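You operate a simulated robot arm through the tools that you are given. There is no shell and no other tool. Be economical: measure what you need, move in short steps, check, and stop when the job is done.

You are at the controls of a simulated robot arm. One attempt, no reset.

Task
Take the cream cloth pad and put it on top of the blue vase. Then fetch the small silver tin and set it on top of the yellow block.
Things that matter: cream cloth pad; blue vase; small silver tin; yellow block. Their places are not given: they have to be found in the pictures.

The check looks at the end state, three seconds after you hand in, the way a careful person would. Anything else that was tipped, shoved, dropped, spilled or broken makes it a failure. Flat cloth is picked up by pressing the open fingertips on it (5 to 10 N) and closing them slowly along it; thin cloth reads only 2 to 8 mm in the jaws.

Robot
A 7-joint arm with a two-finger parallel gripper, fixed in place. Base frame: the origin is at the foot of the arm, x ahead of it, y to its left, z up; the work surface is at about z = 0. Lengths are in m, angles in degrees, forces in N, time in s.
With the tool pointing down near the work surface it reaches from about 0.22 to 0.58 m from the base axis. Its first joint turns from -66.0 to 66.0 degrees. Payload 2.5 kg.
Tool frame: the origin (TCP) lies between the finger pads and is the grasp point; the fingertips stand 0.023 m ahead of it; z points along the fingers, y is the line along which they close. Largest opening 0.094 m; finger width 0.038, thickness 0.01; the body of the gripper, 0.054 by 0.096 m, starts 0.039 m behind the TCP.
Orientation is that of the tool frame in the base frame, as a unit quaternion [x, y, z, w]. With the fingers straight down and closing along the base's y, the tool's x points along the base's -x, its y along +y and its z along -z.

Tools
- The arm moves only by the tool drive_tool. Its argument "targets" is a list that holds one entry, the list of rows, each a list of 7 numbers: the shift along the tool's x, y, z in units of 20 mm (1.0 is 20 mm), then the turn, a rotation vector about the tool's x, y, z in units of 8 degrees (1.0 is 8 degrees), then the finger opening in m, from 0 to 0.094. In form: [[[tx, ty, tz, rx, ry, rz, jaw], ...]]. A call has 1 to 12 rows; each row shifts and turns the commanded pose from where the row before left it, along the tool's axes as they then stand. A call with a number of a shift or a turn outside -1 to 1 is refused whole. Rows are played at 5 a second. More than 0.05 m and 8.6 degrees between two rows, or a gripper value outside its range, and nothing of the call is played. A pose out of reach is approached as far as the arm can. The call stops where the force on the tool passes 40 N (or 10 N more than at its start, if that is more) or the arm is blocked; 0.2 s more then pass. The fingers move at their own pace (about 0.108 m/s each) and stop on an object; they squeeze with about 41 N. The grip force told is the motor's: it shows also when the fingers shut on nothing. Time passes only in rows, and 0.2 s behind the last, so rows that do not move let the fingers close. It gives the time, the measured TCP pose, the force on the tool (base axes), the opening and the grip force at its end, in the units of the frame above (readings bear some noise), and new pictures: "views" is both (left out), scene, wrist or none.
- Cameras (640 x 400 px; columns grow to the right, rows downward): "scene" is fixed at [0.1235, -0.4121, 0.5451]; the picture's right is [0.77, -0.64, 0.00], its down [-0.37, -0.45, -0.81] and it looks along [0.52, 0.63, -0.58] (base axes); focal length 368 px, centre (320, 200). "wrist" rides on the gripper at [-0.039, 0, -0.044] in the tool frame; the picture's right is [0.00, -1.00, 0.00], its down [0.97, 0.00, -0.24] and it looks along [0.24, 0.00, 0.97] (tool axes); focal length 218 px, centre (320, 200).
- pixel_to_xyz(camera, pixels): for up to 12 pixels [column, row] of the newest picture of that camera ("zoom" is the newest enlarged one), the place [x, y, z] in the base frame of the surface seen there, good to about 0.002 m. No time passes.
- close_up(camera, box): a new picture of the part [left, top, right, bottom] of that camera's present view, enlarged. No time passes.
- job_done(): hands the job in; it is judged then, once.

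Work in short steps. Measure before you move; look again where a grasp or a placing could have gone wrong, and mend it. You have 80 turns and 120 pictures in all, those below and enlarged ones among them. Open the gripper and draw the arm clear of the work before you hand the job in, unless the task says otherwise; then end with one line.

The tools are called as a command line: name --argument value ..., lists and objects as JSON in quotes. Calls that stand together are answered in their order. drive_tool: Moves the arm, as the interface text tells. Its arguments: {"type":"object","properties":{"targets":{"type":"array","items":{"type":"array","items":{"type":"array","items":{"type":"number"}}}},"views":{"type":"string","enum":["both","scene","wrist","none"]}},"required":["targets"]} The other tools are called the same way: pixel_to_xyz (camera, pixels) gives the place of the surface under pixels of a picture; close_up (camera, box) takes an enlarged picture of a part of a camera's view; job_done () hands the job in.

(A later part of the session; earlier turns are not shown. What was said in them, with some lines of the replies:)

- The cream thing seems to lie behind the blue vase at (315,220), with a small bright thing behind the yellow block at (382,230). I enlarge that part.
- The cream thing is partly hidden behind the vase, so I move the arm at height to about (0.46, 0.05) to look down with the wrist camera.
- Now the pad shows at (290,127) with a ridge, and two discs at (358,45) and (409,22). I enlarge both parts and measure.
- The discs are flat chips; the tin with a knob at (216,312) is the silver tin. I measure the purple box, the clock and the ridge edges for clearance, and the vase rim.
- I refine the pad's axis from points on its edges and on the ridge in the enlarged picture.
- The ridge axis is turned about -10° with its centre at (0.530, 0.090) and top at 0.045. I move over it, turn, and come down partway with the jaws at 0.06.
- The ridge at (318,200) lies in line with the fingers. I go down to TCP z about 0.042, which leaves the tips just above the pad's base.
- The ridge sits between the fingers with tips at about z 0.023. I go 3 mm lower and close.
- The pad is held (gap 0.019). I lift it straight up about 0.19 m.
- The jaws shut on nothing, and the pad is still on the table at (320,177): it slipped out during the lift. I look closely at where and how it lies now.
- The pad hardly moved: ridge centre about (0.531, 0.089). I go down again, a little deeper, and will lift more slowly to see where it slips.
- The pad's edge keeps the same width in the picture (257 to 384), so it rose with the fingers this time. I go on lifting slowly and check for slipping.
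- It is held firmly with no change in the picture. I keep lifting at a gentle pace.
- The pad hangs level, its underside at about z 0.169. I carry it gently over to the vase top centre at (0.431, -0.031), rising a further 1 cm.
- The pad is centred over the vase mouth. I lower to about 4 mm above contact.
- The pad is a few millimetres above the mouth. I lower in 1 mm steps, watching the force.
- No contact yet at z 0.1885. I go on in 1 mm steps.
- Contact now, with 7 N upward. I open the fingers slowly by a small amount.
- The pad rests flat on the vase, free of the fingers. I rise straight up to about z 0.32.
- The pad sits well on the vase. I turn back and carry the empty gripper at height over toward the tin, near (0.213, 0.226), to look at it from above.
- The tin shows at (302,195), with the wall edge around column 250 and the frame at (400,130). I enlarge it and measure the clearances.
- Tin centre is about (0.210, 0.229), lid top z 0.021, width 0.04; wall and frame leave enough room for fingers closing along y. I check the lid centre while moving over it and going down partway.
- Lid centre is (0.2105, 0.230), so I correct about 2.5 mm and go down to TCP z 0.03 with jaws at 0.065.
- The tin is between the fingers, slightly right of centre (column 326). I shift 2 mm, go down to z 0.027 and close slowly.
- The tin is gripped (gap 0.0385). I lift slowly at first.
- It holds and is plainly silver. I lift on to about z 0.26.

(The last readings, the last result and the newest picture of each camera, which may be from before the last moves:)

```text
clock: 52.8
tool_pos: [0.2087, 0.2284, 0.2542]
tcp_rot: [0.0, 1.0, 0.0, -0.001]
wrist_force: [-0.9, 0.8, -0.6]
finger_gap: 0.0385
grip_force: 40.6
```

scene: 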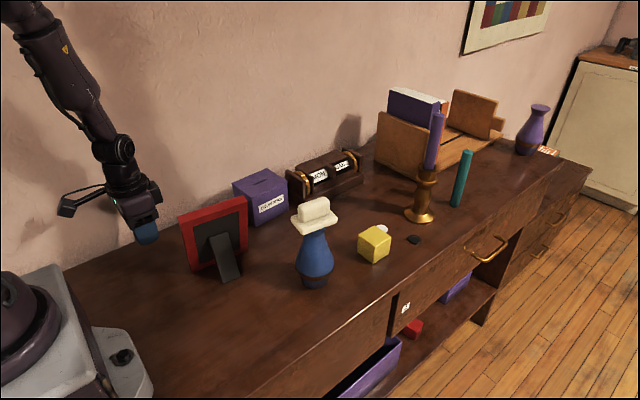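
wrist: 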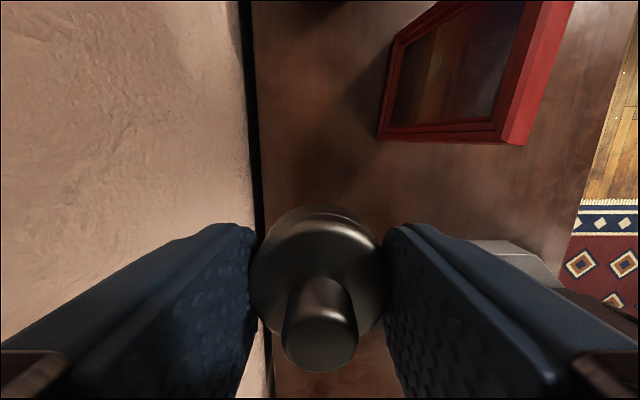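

The grip is steady. I carry the tin at z 0.254 toward the block near (0.572, -0.044), in moderate steps.

drive_tool --targets '[[[-0.3, -0.23, 0, 0, 0, 0, 0], [-0.5, -0.38, 0, 0, 0, 0, 0], [-0.6, -0.455, 0, 0, 0, 0, 0], [-0.6, -0.455, 0, 0, 0, 0, 0], [-0.6, -0.455, 0, 0, 0, 0, 0], [-0.6, -0.455, 0, 0, 0, 0, 0], [-0.6, -0.455, 0, 0, 0, 0, 0], [-0.6, -0.455, 0, 0, 0, 0, 0], [-0.6, -0.455, 0, 0, 0, 0, 0], [-0.6, -0.455, 0, 0, 0, 0, 0], [-0.6, -0.455, 0, 0, 0, 0, 0], [-0.6, -0.455, 0, 0, 0, 0, 0]]]' --views "none"

drive_tool --targets '[[[-0.6, -0.455, 0, 0, 0, 0, 0], [-0.6, -0.455, 0, 0, 0, 0, 0], [-0.6, -0.455, 0, 0, 0, 0, 0], [-0.6, -0.455, 0, 0, 0, 0, 0], [-0.6, -0.455, 0, 0, 0, 0, 0], [-0.6, -0.455, 0, 0, 0, 0, 0], [-0.6, -0.455, 0, 0, 0, 0, 0], [-0.6, -0.455, 0, 0, 0, 0, 0], [-0.6, -0.455, 0, 0, 0, 0, 0], [-0.6, -0.455, 0, 0, 0, 0, 0], [-0.6, -0.455, 0, 0, 0, 0, 0], [-0.4, -0.3, 0, 0, 0, 0, 0]]]'

```text
clock: 55.4
tool_pos: [0.3449, 0.1267, 0.2536]
tcp_rot: [0.0, 1.0, 0.0, -0.001]
wrist_force: [0.4, 0.2, -0.6]
finger_gap: 0.0386
grip_force: 41.0
```

```text
clock: 58.0
tool_pos: [0.4852, 0.0188, 0.2546]
tcp_rot: [0.001, 1.0, 0.0, -0.001]
wrist_force: [0.3, 0.5, 0.2]
finger_gap: 0.0387
grip_force: 40.3
```

scene: 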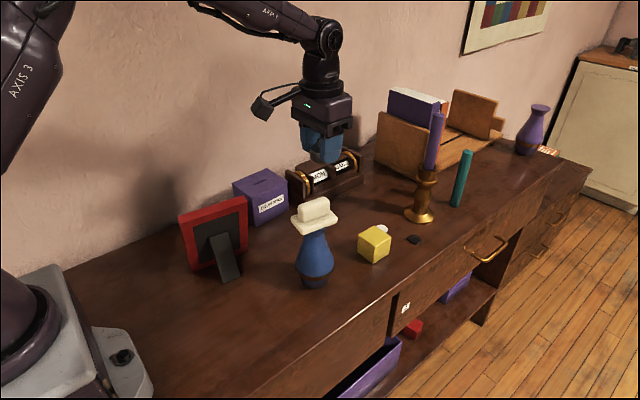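
wrist: 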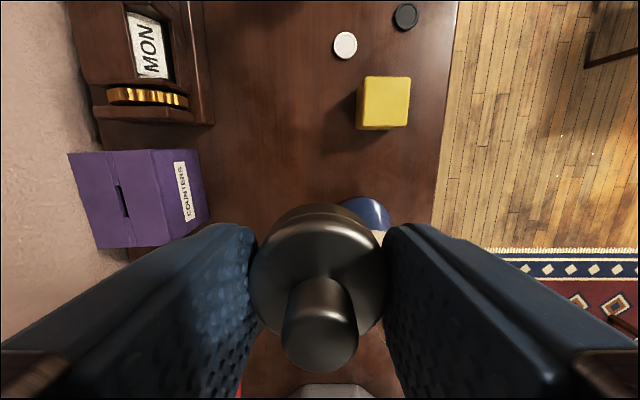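

The block is unobstructed in the wrist view at (384,100). I measure its top corners, and the arm's wrist joint and forearm underside against the pad top, since the forearm will pass over the vase.

pixel_to_xyz --camera "wrist" --pixels '[[366, 80], [409, 80], [407, 122], [361, 124], [387, 100]]'

pixel_to_xyz --camera "scene" --pixels '[[328, 38], [326, 54], [305, 41], [285, 33], [322, 92], [314, 202], [318, 218], [325, 120]]'

close_up --camera "wrist" --box '[340, 60, 430, 140]'

```text
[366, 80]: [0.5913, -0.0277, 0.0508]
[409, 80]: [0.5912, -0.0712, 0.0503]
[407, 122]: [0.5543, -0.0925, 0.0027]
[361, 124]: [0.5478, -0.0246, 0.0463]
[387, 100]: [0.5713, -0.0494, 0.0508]
```

```text
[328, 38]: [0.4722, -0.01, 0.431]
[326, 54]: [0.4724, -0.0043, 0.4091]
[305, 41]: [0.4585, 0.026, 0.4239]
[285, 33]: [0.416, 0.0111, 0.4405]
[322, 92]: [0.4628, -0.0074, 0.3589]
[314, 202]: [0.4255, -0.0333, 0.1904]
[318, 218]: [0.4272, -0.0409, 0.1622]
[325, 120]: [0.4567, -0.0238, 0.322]
```

```text
5.00 times, centred on (385, 100) of wrist
```

zoom: 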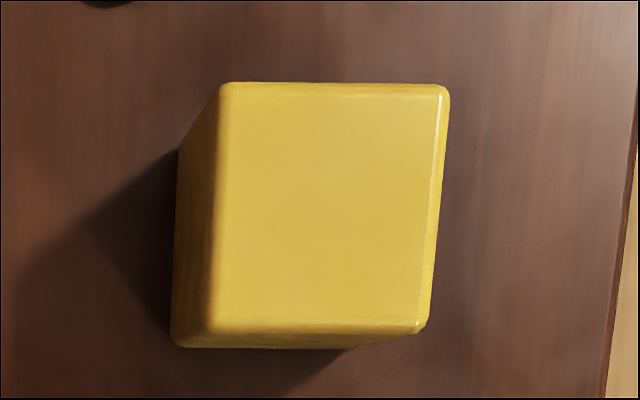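

Block top centre is (0.5705, -0.049) at z 0.051. The wrist joint stays some 0.16 above the TCP and the forearm rises behind it, so it clears the pad (top 0.19). I move above the block.

drive_tool --targets '[[[-0.3, -0.24, 0, 0, 0, 0, 0], [-0.53, -0.424, 0, 0, 0, 0, 0], [-0.53, -0.424, 0, 0, 0, 0, 0], [-0.53, -0.424, 0, 0, 0, 0, 0], [-0.53, -0.424, 0, 0, 0, 0, 0], [-0.53, -0.424, 0.2, 0, 0, 0, 0], [-0.53, -0.424, 0.4, 0, 0, 0, 0], [-0.53, -0.424, 0.4, 0, 0, 0, 0], [-0.24, -0.19, 0.4, 0, 0, 0, 0], [0, 0, 0.4, 0, 0, 0, 0], [0, 0, 0.4, 0, 0, 0, 0], [0, 0, 0.2, 0, 0, 0, 0]]]'

```text
clock: 60.6
tool_pos: [0.5702, -0.0487, 0.2053]
tcp_rot: [0.0, 1.0, 0.0, 0.0]
wrist_force: [0.6, 0.4, -0.1]
finger_gap: 0.0385
grip_force: 40.8
```

scene: 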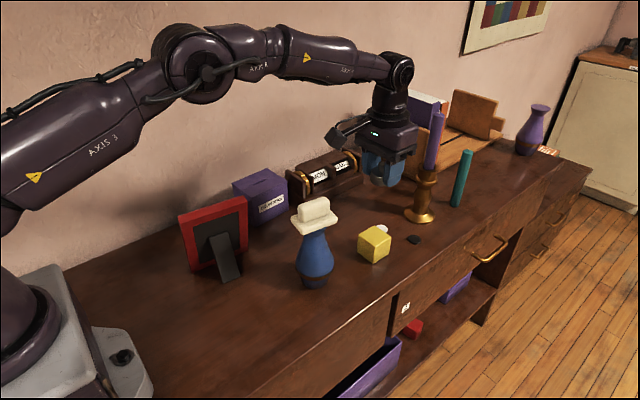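
wrist: 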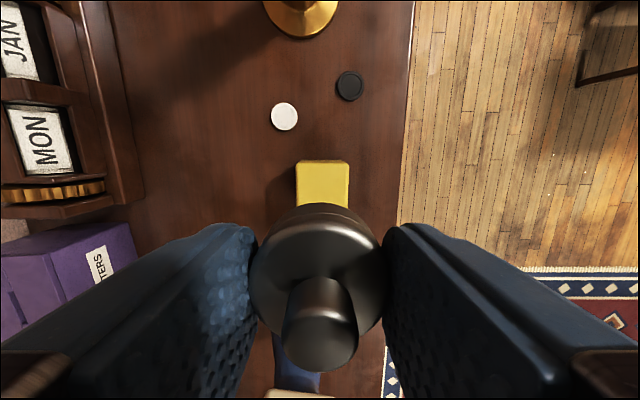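

The gripper is over the block. Before going lower I check the heights of the forearm's underside.

pixel_to_xyz --camera "scene" --pixels '[[375, 78], [350, 80], [320, 78], [280, 76], [390, 95], [372, 150], [335, 140], [205, 100]]'

```text
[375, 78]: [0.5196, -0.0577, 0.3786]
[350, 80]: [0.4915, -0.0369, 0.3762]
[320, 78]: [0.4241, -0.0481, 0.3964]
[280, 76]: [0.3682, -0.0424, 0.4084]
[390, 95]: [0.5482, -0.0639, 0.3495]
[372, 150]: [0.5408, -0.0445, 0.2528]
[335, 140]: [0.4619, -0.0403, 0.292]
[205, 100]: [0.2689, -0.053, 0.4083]
```

The camera boom reaches back to (0.46, -0.04), only 0.087 above the TCP: going straight down it would hit the pad on the vase. I turn the tool so that the boom swings to the free -y side, about 58°.

drive_tool --targets '[[[0, 0, 0, 0, 0, -0.3, 0], [0, 0, 0, 0, 0, -0.6, 0], [0, 0, 0, 0, 0, -0.65, 0], [0, 0, 0, 0, 0, -0.65, 0], [0, 0, 0, 0, 0, -0.65, 0], [0, 0, 0, 0, 0, -0.65, 0], [0, 0, 0, 0, 0, -0.65, 0], [0, 0, 0, 0, 0, -0.65, 0], [0, 0, 0, 0, 0, -0.65, 0], [0, 0, 0, 0, 0, -0.65, 0], [0, 0, 0, 0, 0, -0.65, 0], [0, 0, 0, 0, 0, -0.4, 0]]]'

```text
clock: 63.2
tool_pos: [0.5709, -0.0479, 0.2062]
tcp_rot: [-0.48, 0.878, 0.001, 0.0]
wrist_force: [0.3, -0.1, -1.3]
finger_gap: 0.0384
grip_force: 41.4
```

scene: 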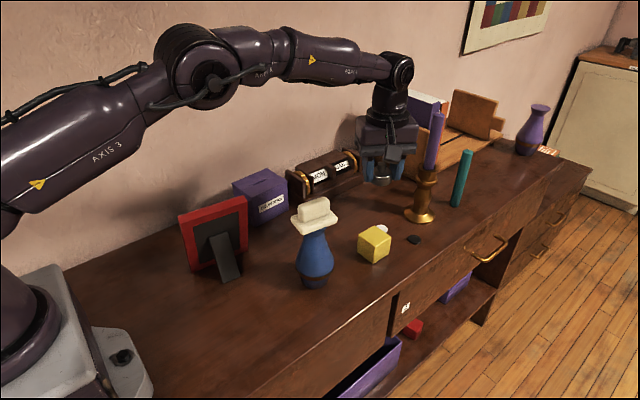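
wrist: 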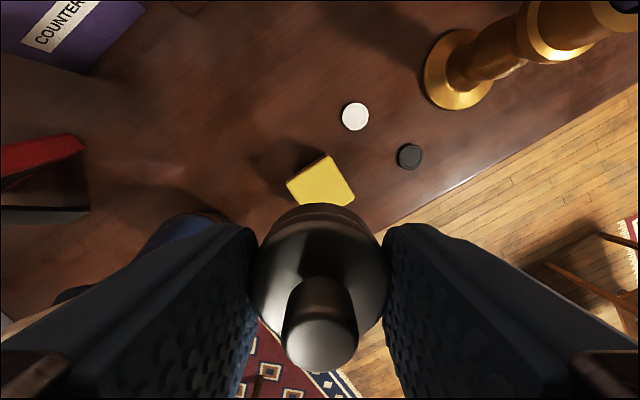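

The boom now points toward the viewer. I measure the housing's near parts to confirm clearance from the pad.

pixel_to_xyz --camera "scene" --pixels '[[362, 125], [362, 150], [385, 135], [398, 148], [415, 125], [372, 95], [362, 178], [383, 183]]'

```text
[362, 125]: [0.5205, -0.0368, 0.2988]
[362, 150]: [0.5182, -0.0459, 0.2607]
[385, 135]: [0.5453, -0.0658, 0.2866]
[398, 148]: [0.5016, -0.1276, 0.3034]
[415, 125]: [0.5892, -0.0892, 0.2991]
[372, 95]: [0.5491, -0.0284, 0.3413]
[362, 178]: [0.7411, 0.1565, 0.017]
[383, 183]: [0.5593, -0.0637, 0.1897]
```

Everything now stays at x ≥ 0.50 or far to the side, clear of the pad (x ≤ 0.465). I go down to about 1 cm above contact.

drive_tool --targets '[[[0, 0, 0.3, 0, 0, 0, 0], [0, 0, 0.5, 0, 0, 0, 0], [0, 0, 0.55, 0, 0, 0, 0], [0, 0, 0.55, 0, 0, 0, 0], [0, 0, 0.55, 0, 0, 0, 0], [0, 0, 0.55, 0, 0, 0, 0], [0, 0, 0.55, 0, 0, 0, 0], [0, 0, 0.55, 0, 0, 0, 0], [0, 0, 0.55, 0, 0, 0, 0], [0, 0, 0.55, 0, 0, 0, 0], [0, 0, 0.5, 0, 0, 0, 0], [0, 0, 0.2, 0, 0, 0, 0]]]'

close_up --camera "scene" --box '[320, 180, 440, 270]'

```text
clock: 65.8
tool_pos: [0.5708, -0.0478, 0.088]
tcp_rot: [-0.479, 0.878, 0.0, 0.0]
wrist_force: [0.4, -0.8, -0.4]
finger_gap: 0.0387
grip_force: 40.5
```

scene: 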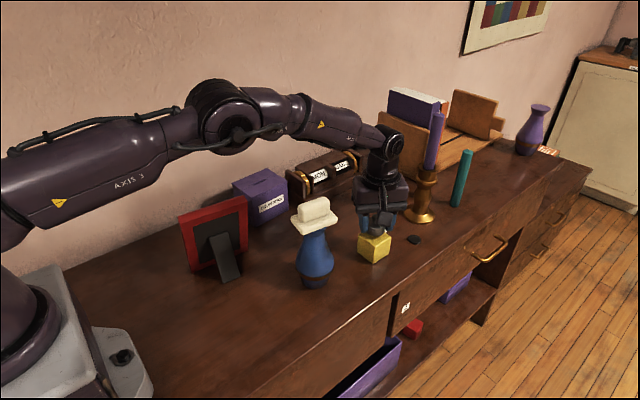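
wrist: 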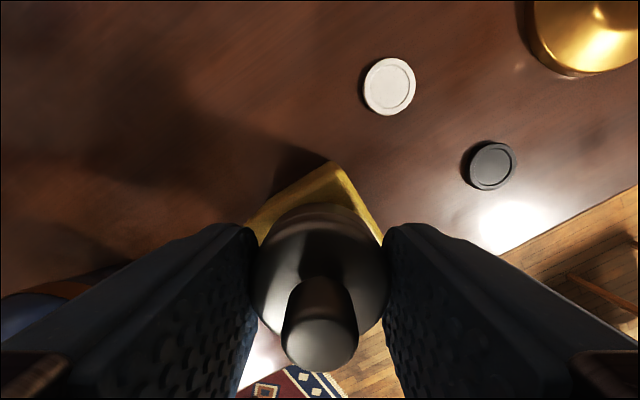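

```text
4.44 times, centred on (380, 225) of scene
```

zoom: 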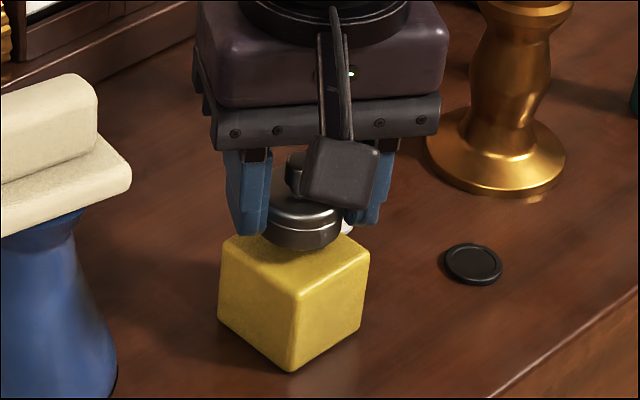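

The tin is about 1 cm above the block and well centred. I lower in small steps until I feel contact.

drive_tool --targets '[[[0, 0, 0.1, 0, 0, 0, 0], [0, 0, 0.1, 0, 0, 0, 0], [0, 0, 0.1, 0, 0, 0, 0], [0, 0, 0.08, 0, 0, 0, 0], [0, 0, 0, 0, 0, 0, 0]]]' --views "none"

drive_tool --targets '[[[0, 0, 0.05, 0, 0, 0, 0], [0, 0, 0, 0, 0, 0, 0]]]' --views "none"

drive_tool --targets '[[[0, 0, 0.03, 0, 0, 0, 0], [0, 0, 0, 0, 0, 0, 0]]]' --views "none"

```text
clock: 67.0
tool_pos: [0.5708, -0.0475, 0.0803]
tcp_rot: [-0.479, 0.878, 0.0, 0.0]
wrist_force: [-0.2, -0.7, -0.1]
finger_gap: 0.0385
grip_force: 40.8
```

```text
clock: 67.6
tool_pos: [0.5696, -0.0486, 0.0785]
tcp_rot: [-0.479, 0.878, 0.001, 0.0]
wrist_force: [0.9, 0.4, -0.6]
finger_gap: 0.0385
grip_force: 41.1
```

```text
clock: 68.2
tool_pos: [0.5709, -0.0484, 0.0791]
tcp_rot: [-0.479, 0.878, 0.001, 0.0]
wrist_force: [-0.3, 0.4, -1.2]
finger_gap: 0.0386
grip_force: 41.0
```

No contact yet at about z 0.0785. I go on in 0.8 mm steps.

drive_tool --targets '[[[0, 0, 0.04, 0, 0, 0, 0], [0, 0, 0, 0, 0, 0, 0]]]' --views "none"

drive_tool --targets '[[[0, 0, 0.03, 0, 0, 0, 0], [0, 0, 0, 0, 0, 0, 0]]]' --views "none"

```text
clock: 68.8
tool_pos: [0.5698, -0.049, 0.0778]
tcp_rot: [-0.479, 0.878, 0.0, 0.001]
wrist_force: [0.3, -0.7, 2.8]
finger_gap: 0.0385
grip_force: 40.7
```

```text
clock: 69.4
tool_pos: [0.5725, -0.0482, 0.0774]
tcp_rot: [-0.479, 0.878, 0.0, 0.001]
wrist_force: [-3.5, -0.4, 9.5]
finger_gap: 0.0384
grip_force: 41.1
```

Contact with 9.5 N. I back off a fraction and open the fingers slowly.

drive_tool --targets '[[[0, 0, -0.03, 0, 0, 0, 0.03], [0, 0, 0, 0, 0, 0, 0.037], [0, 0, 0, 0, 0, 0, 0.04], [0, 0, 0, 0, 0, 0, 0.045], [0, 0, 0, 0, 0, 0, 0.052], [0, 0, 0, 0, 0, 0, 0.06], [0, 0, 0, 0, 0, 0, 0.06]]]'

close_up --camera "scene" --box '[320, 180, 440, 270]'

```text
clock: 71.0
tool_pos: [0.5712, -0.0481, 0.077]
tcp_rot: [-0.479, 0.878, 0.0, 0.0]
wrist_force: [-0.6, 0.4, 0.1]
finger_gap: 0.0601
grip_force: 0.1
```

scene: 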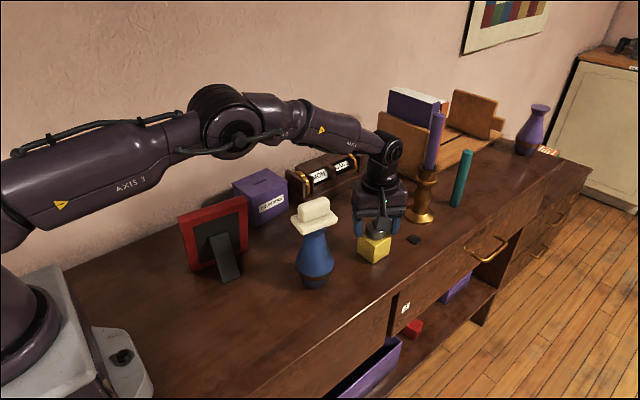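
wrist: 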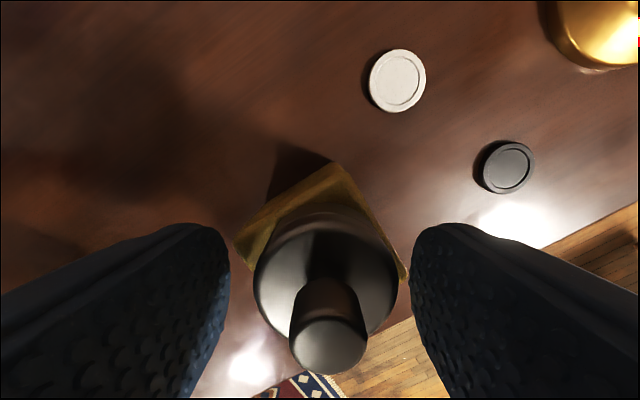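

```text
4.44 times, centred on (380, 225) of scene
```

zoom: 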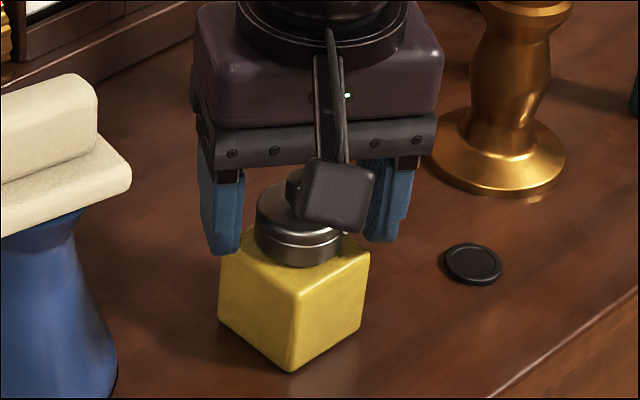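

The tin stands on the block, fingers clear. I rise straight up to about z 0.28.

drive_tool --targets '[[[0, 0, -0.2, 0, 0, 0, 0.06], [0, 0, -0.5, 0, 0, 0, 0.06], [0, 0, -1, 0, 0, 0, 0.06], [0, 0, -1, 0, 0, 0, 0.06], [0, 0, -1, 0, 0, 0, 0.06], [0, 0, -1, 0, 0, 0, 0.06], [0, 0, -1, 0, 0, 0, 0.06], [0, 0, -1, 0, 0, 0, 0.06], [0, 0, -1, 0, 0, 0, 0.06], [0, 0, -1, 0, 0, 0, 0.06], [0, 0, -1, 0, 0, 0, 0.06], [0, 0, -0.5, 0, 0, 0, 0.06]]]' --views "scene"

close_up --camera "scene" --box '[280, 180, 440, 300]'

```text
clock: 73.6
tool_pos: [0.5698, -0.048, 0.2811]
tcp_rot: [-0.478, 0.878, 0.001, 0.0]
wrist_force: [0.3, 0.7, -0.5]
finger_gap: 0.0598
grip_force: 0.0
```

scene: 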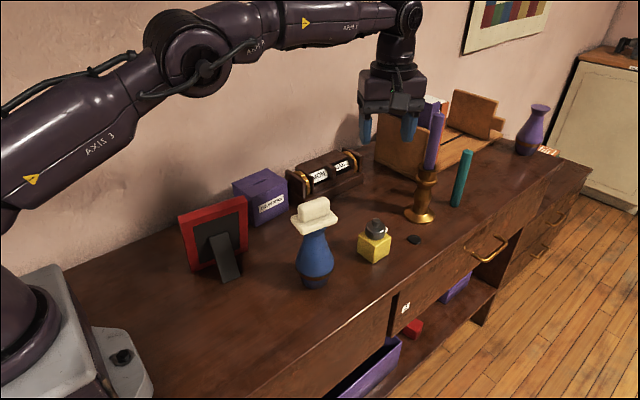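

```text
3.33 times, centred on (360, 240) of scene
```

zoom: 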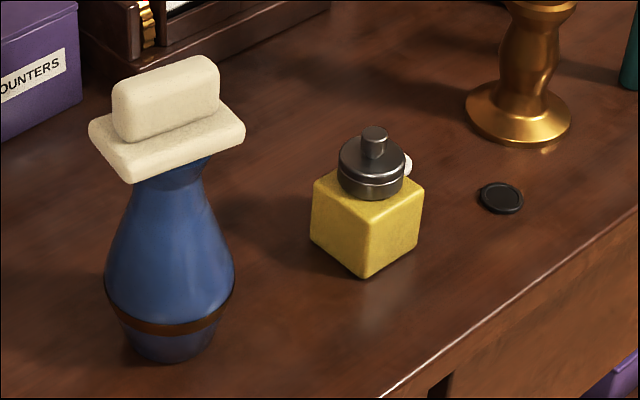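

Both are stacked as asked and everything else stands where it was. I draw the arm back and aside at this height, then take a last look.

drive_tool --targets '[[[-0.4, 0.9, -0.1, 0, 0, 0, 0.08], [-0.4, 0.9, -0.1, 0, 0, 0, 0.08], [-0.4, 0.9, -0.1, 0, 0, 0, 0.08], [-0.4, 0.9, -0.1, 0, 0, 0, 0.08], [-0.4, 0.9, -0.1, 0, 0, 0, 0.08], [-0.4, 0.9, -0.1, 0, 0, 0, 0.08], [-0.4, 0.9, -0.1, 0, 0, 0, 0.08], [-0.4, 0.9, -0.1, 0, 0, 0, 0.08], [-0.4, 0.9, -0.1, 0, 0, 0, 0.08], [0, 0, 0, 0, 0, 0, 0.08]]]' --views "scene"

```text
clock: 75.8
tool_pos: [0.474, 0.1004, 0.2997]
tcp_rot: [-0.478, 0.878, 0.0, -0.001]
wrist_force: [0.7, -0.1, -0.9]
finger_gap: 0.0799
grip_force: 0.0
```

scene: 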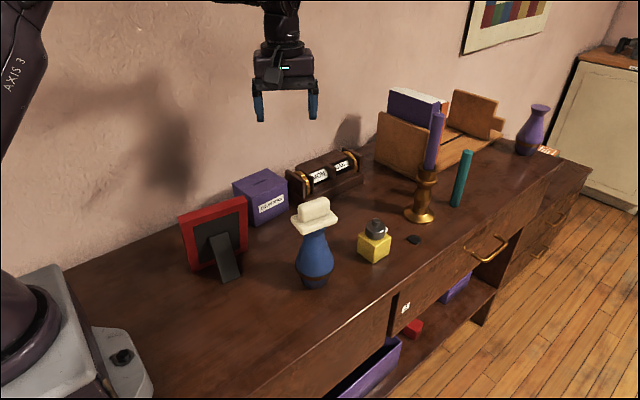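

The pad is on the vase (315,215), the tin on the block (376,228), the arm is clear and the gripper open. I hand in.

job_done

```text
The job is handed in.
```

The cream pad is on top of the blue vase and the silver tin is on top of the yellow block; nothing else looked moved in the last picture, and the job is handed in. On the first try the pad slipped out of the jaws, but it stayed in place and the second lift held.
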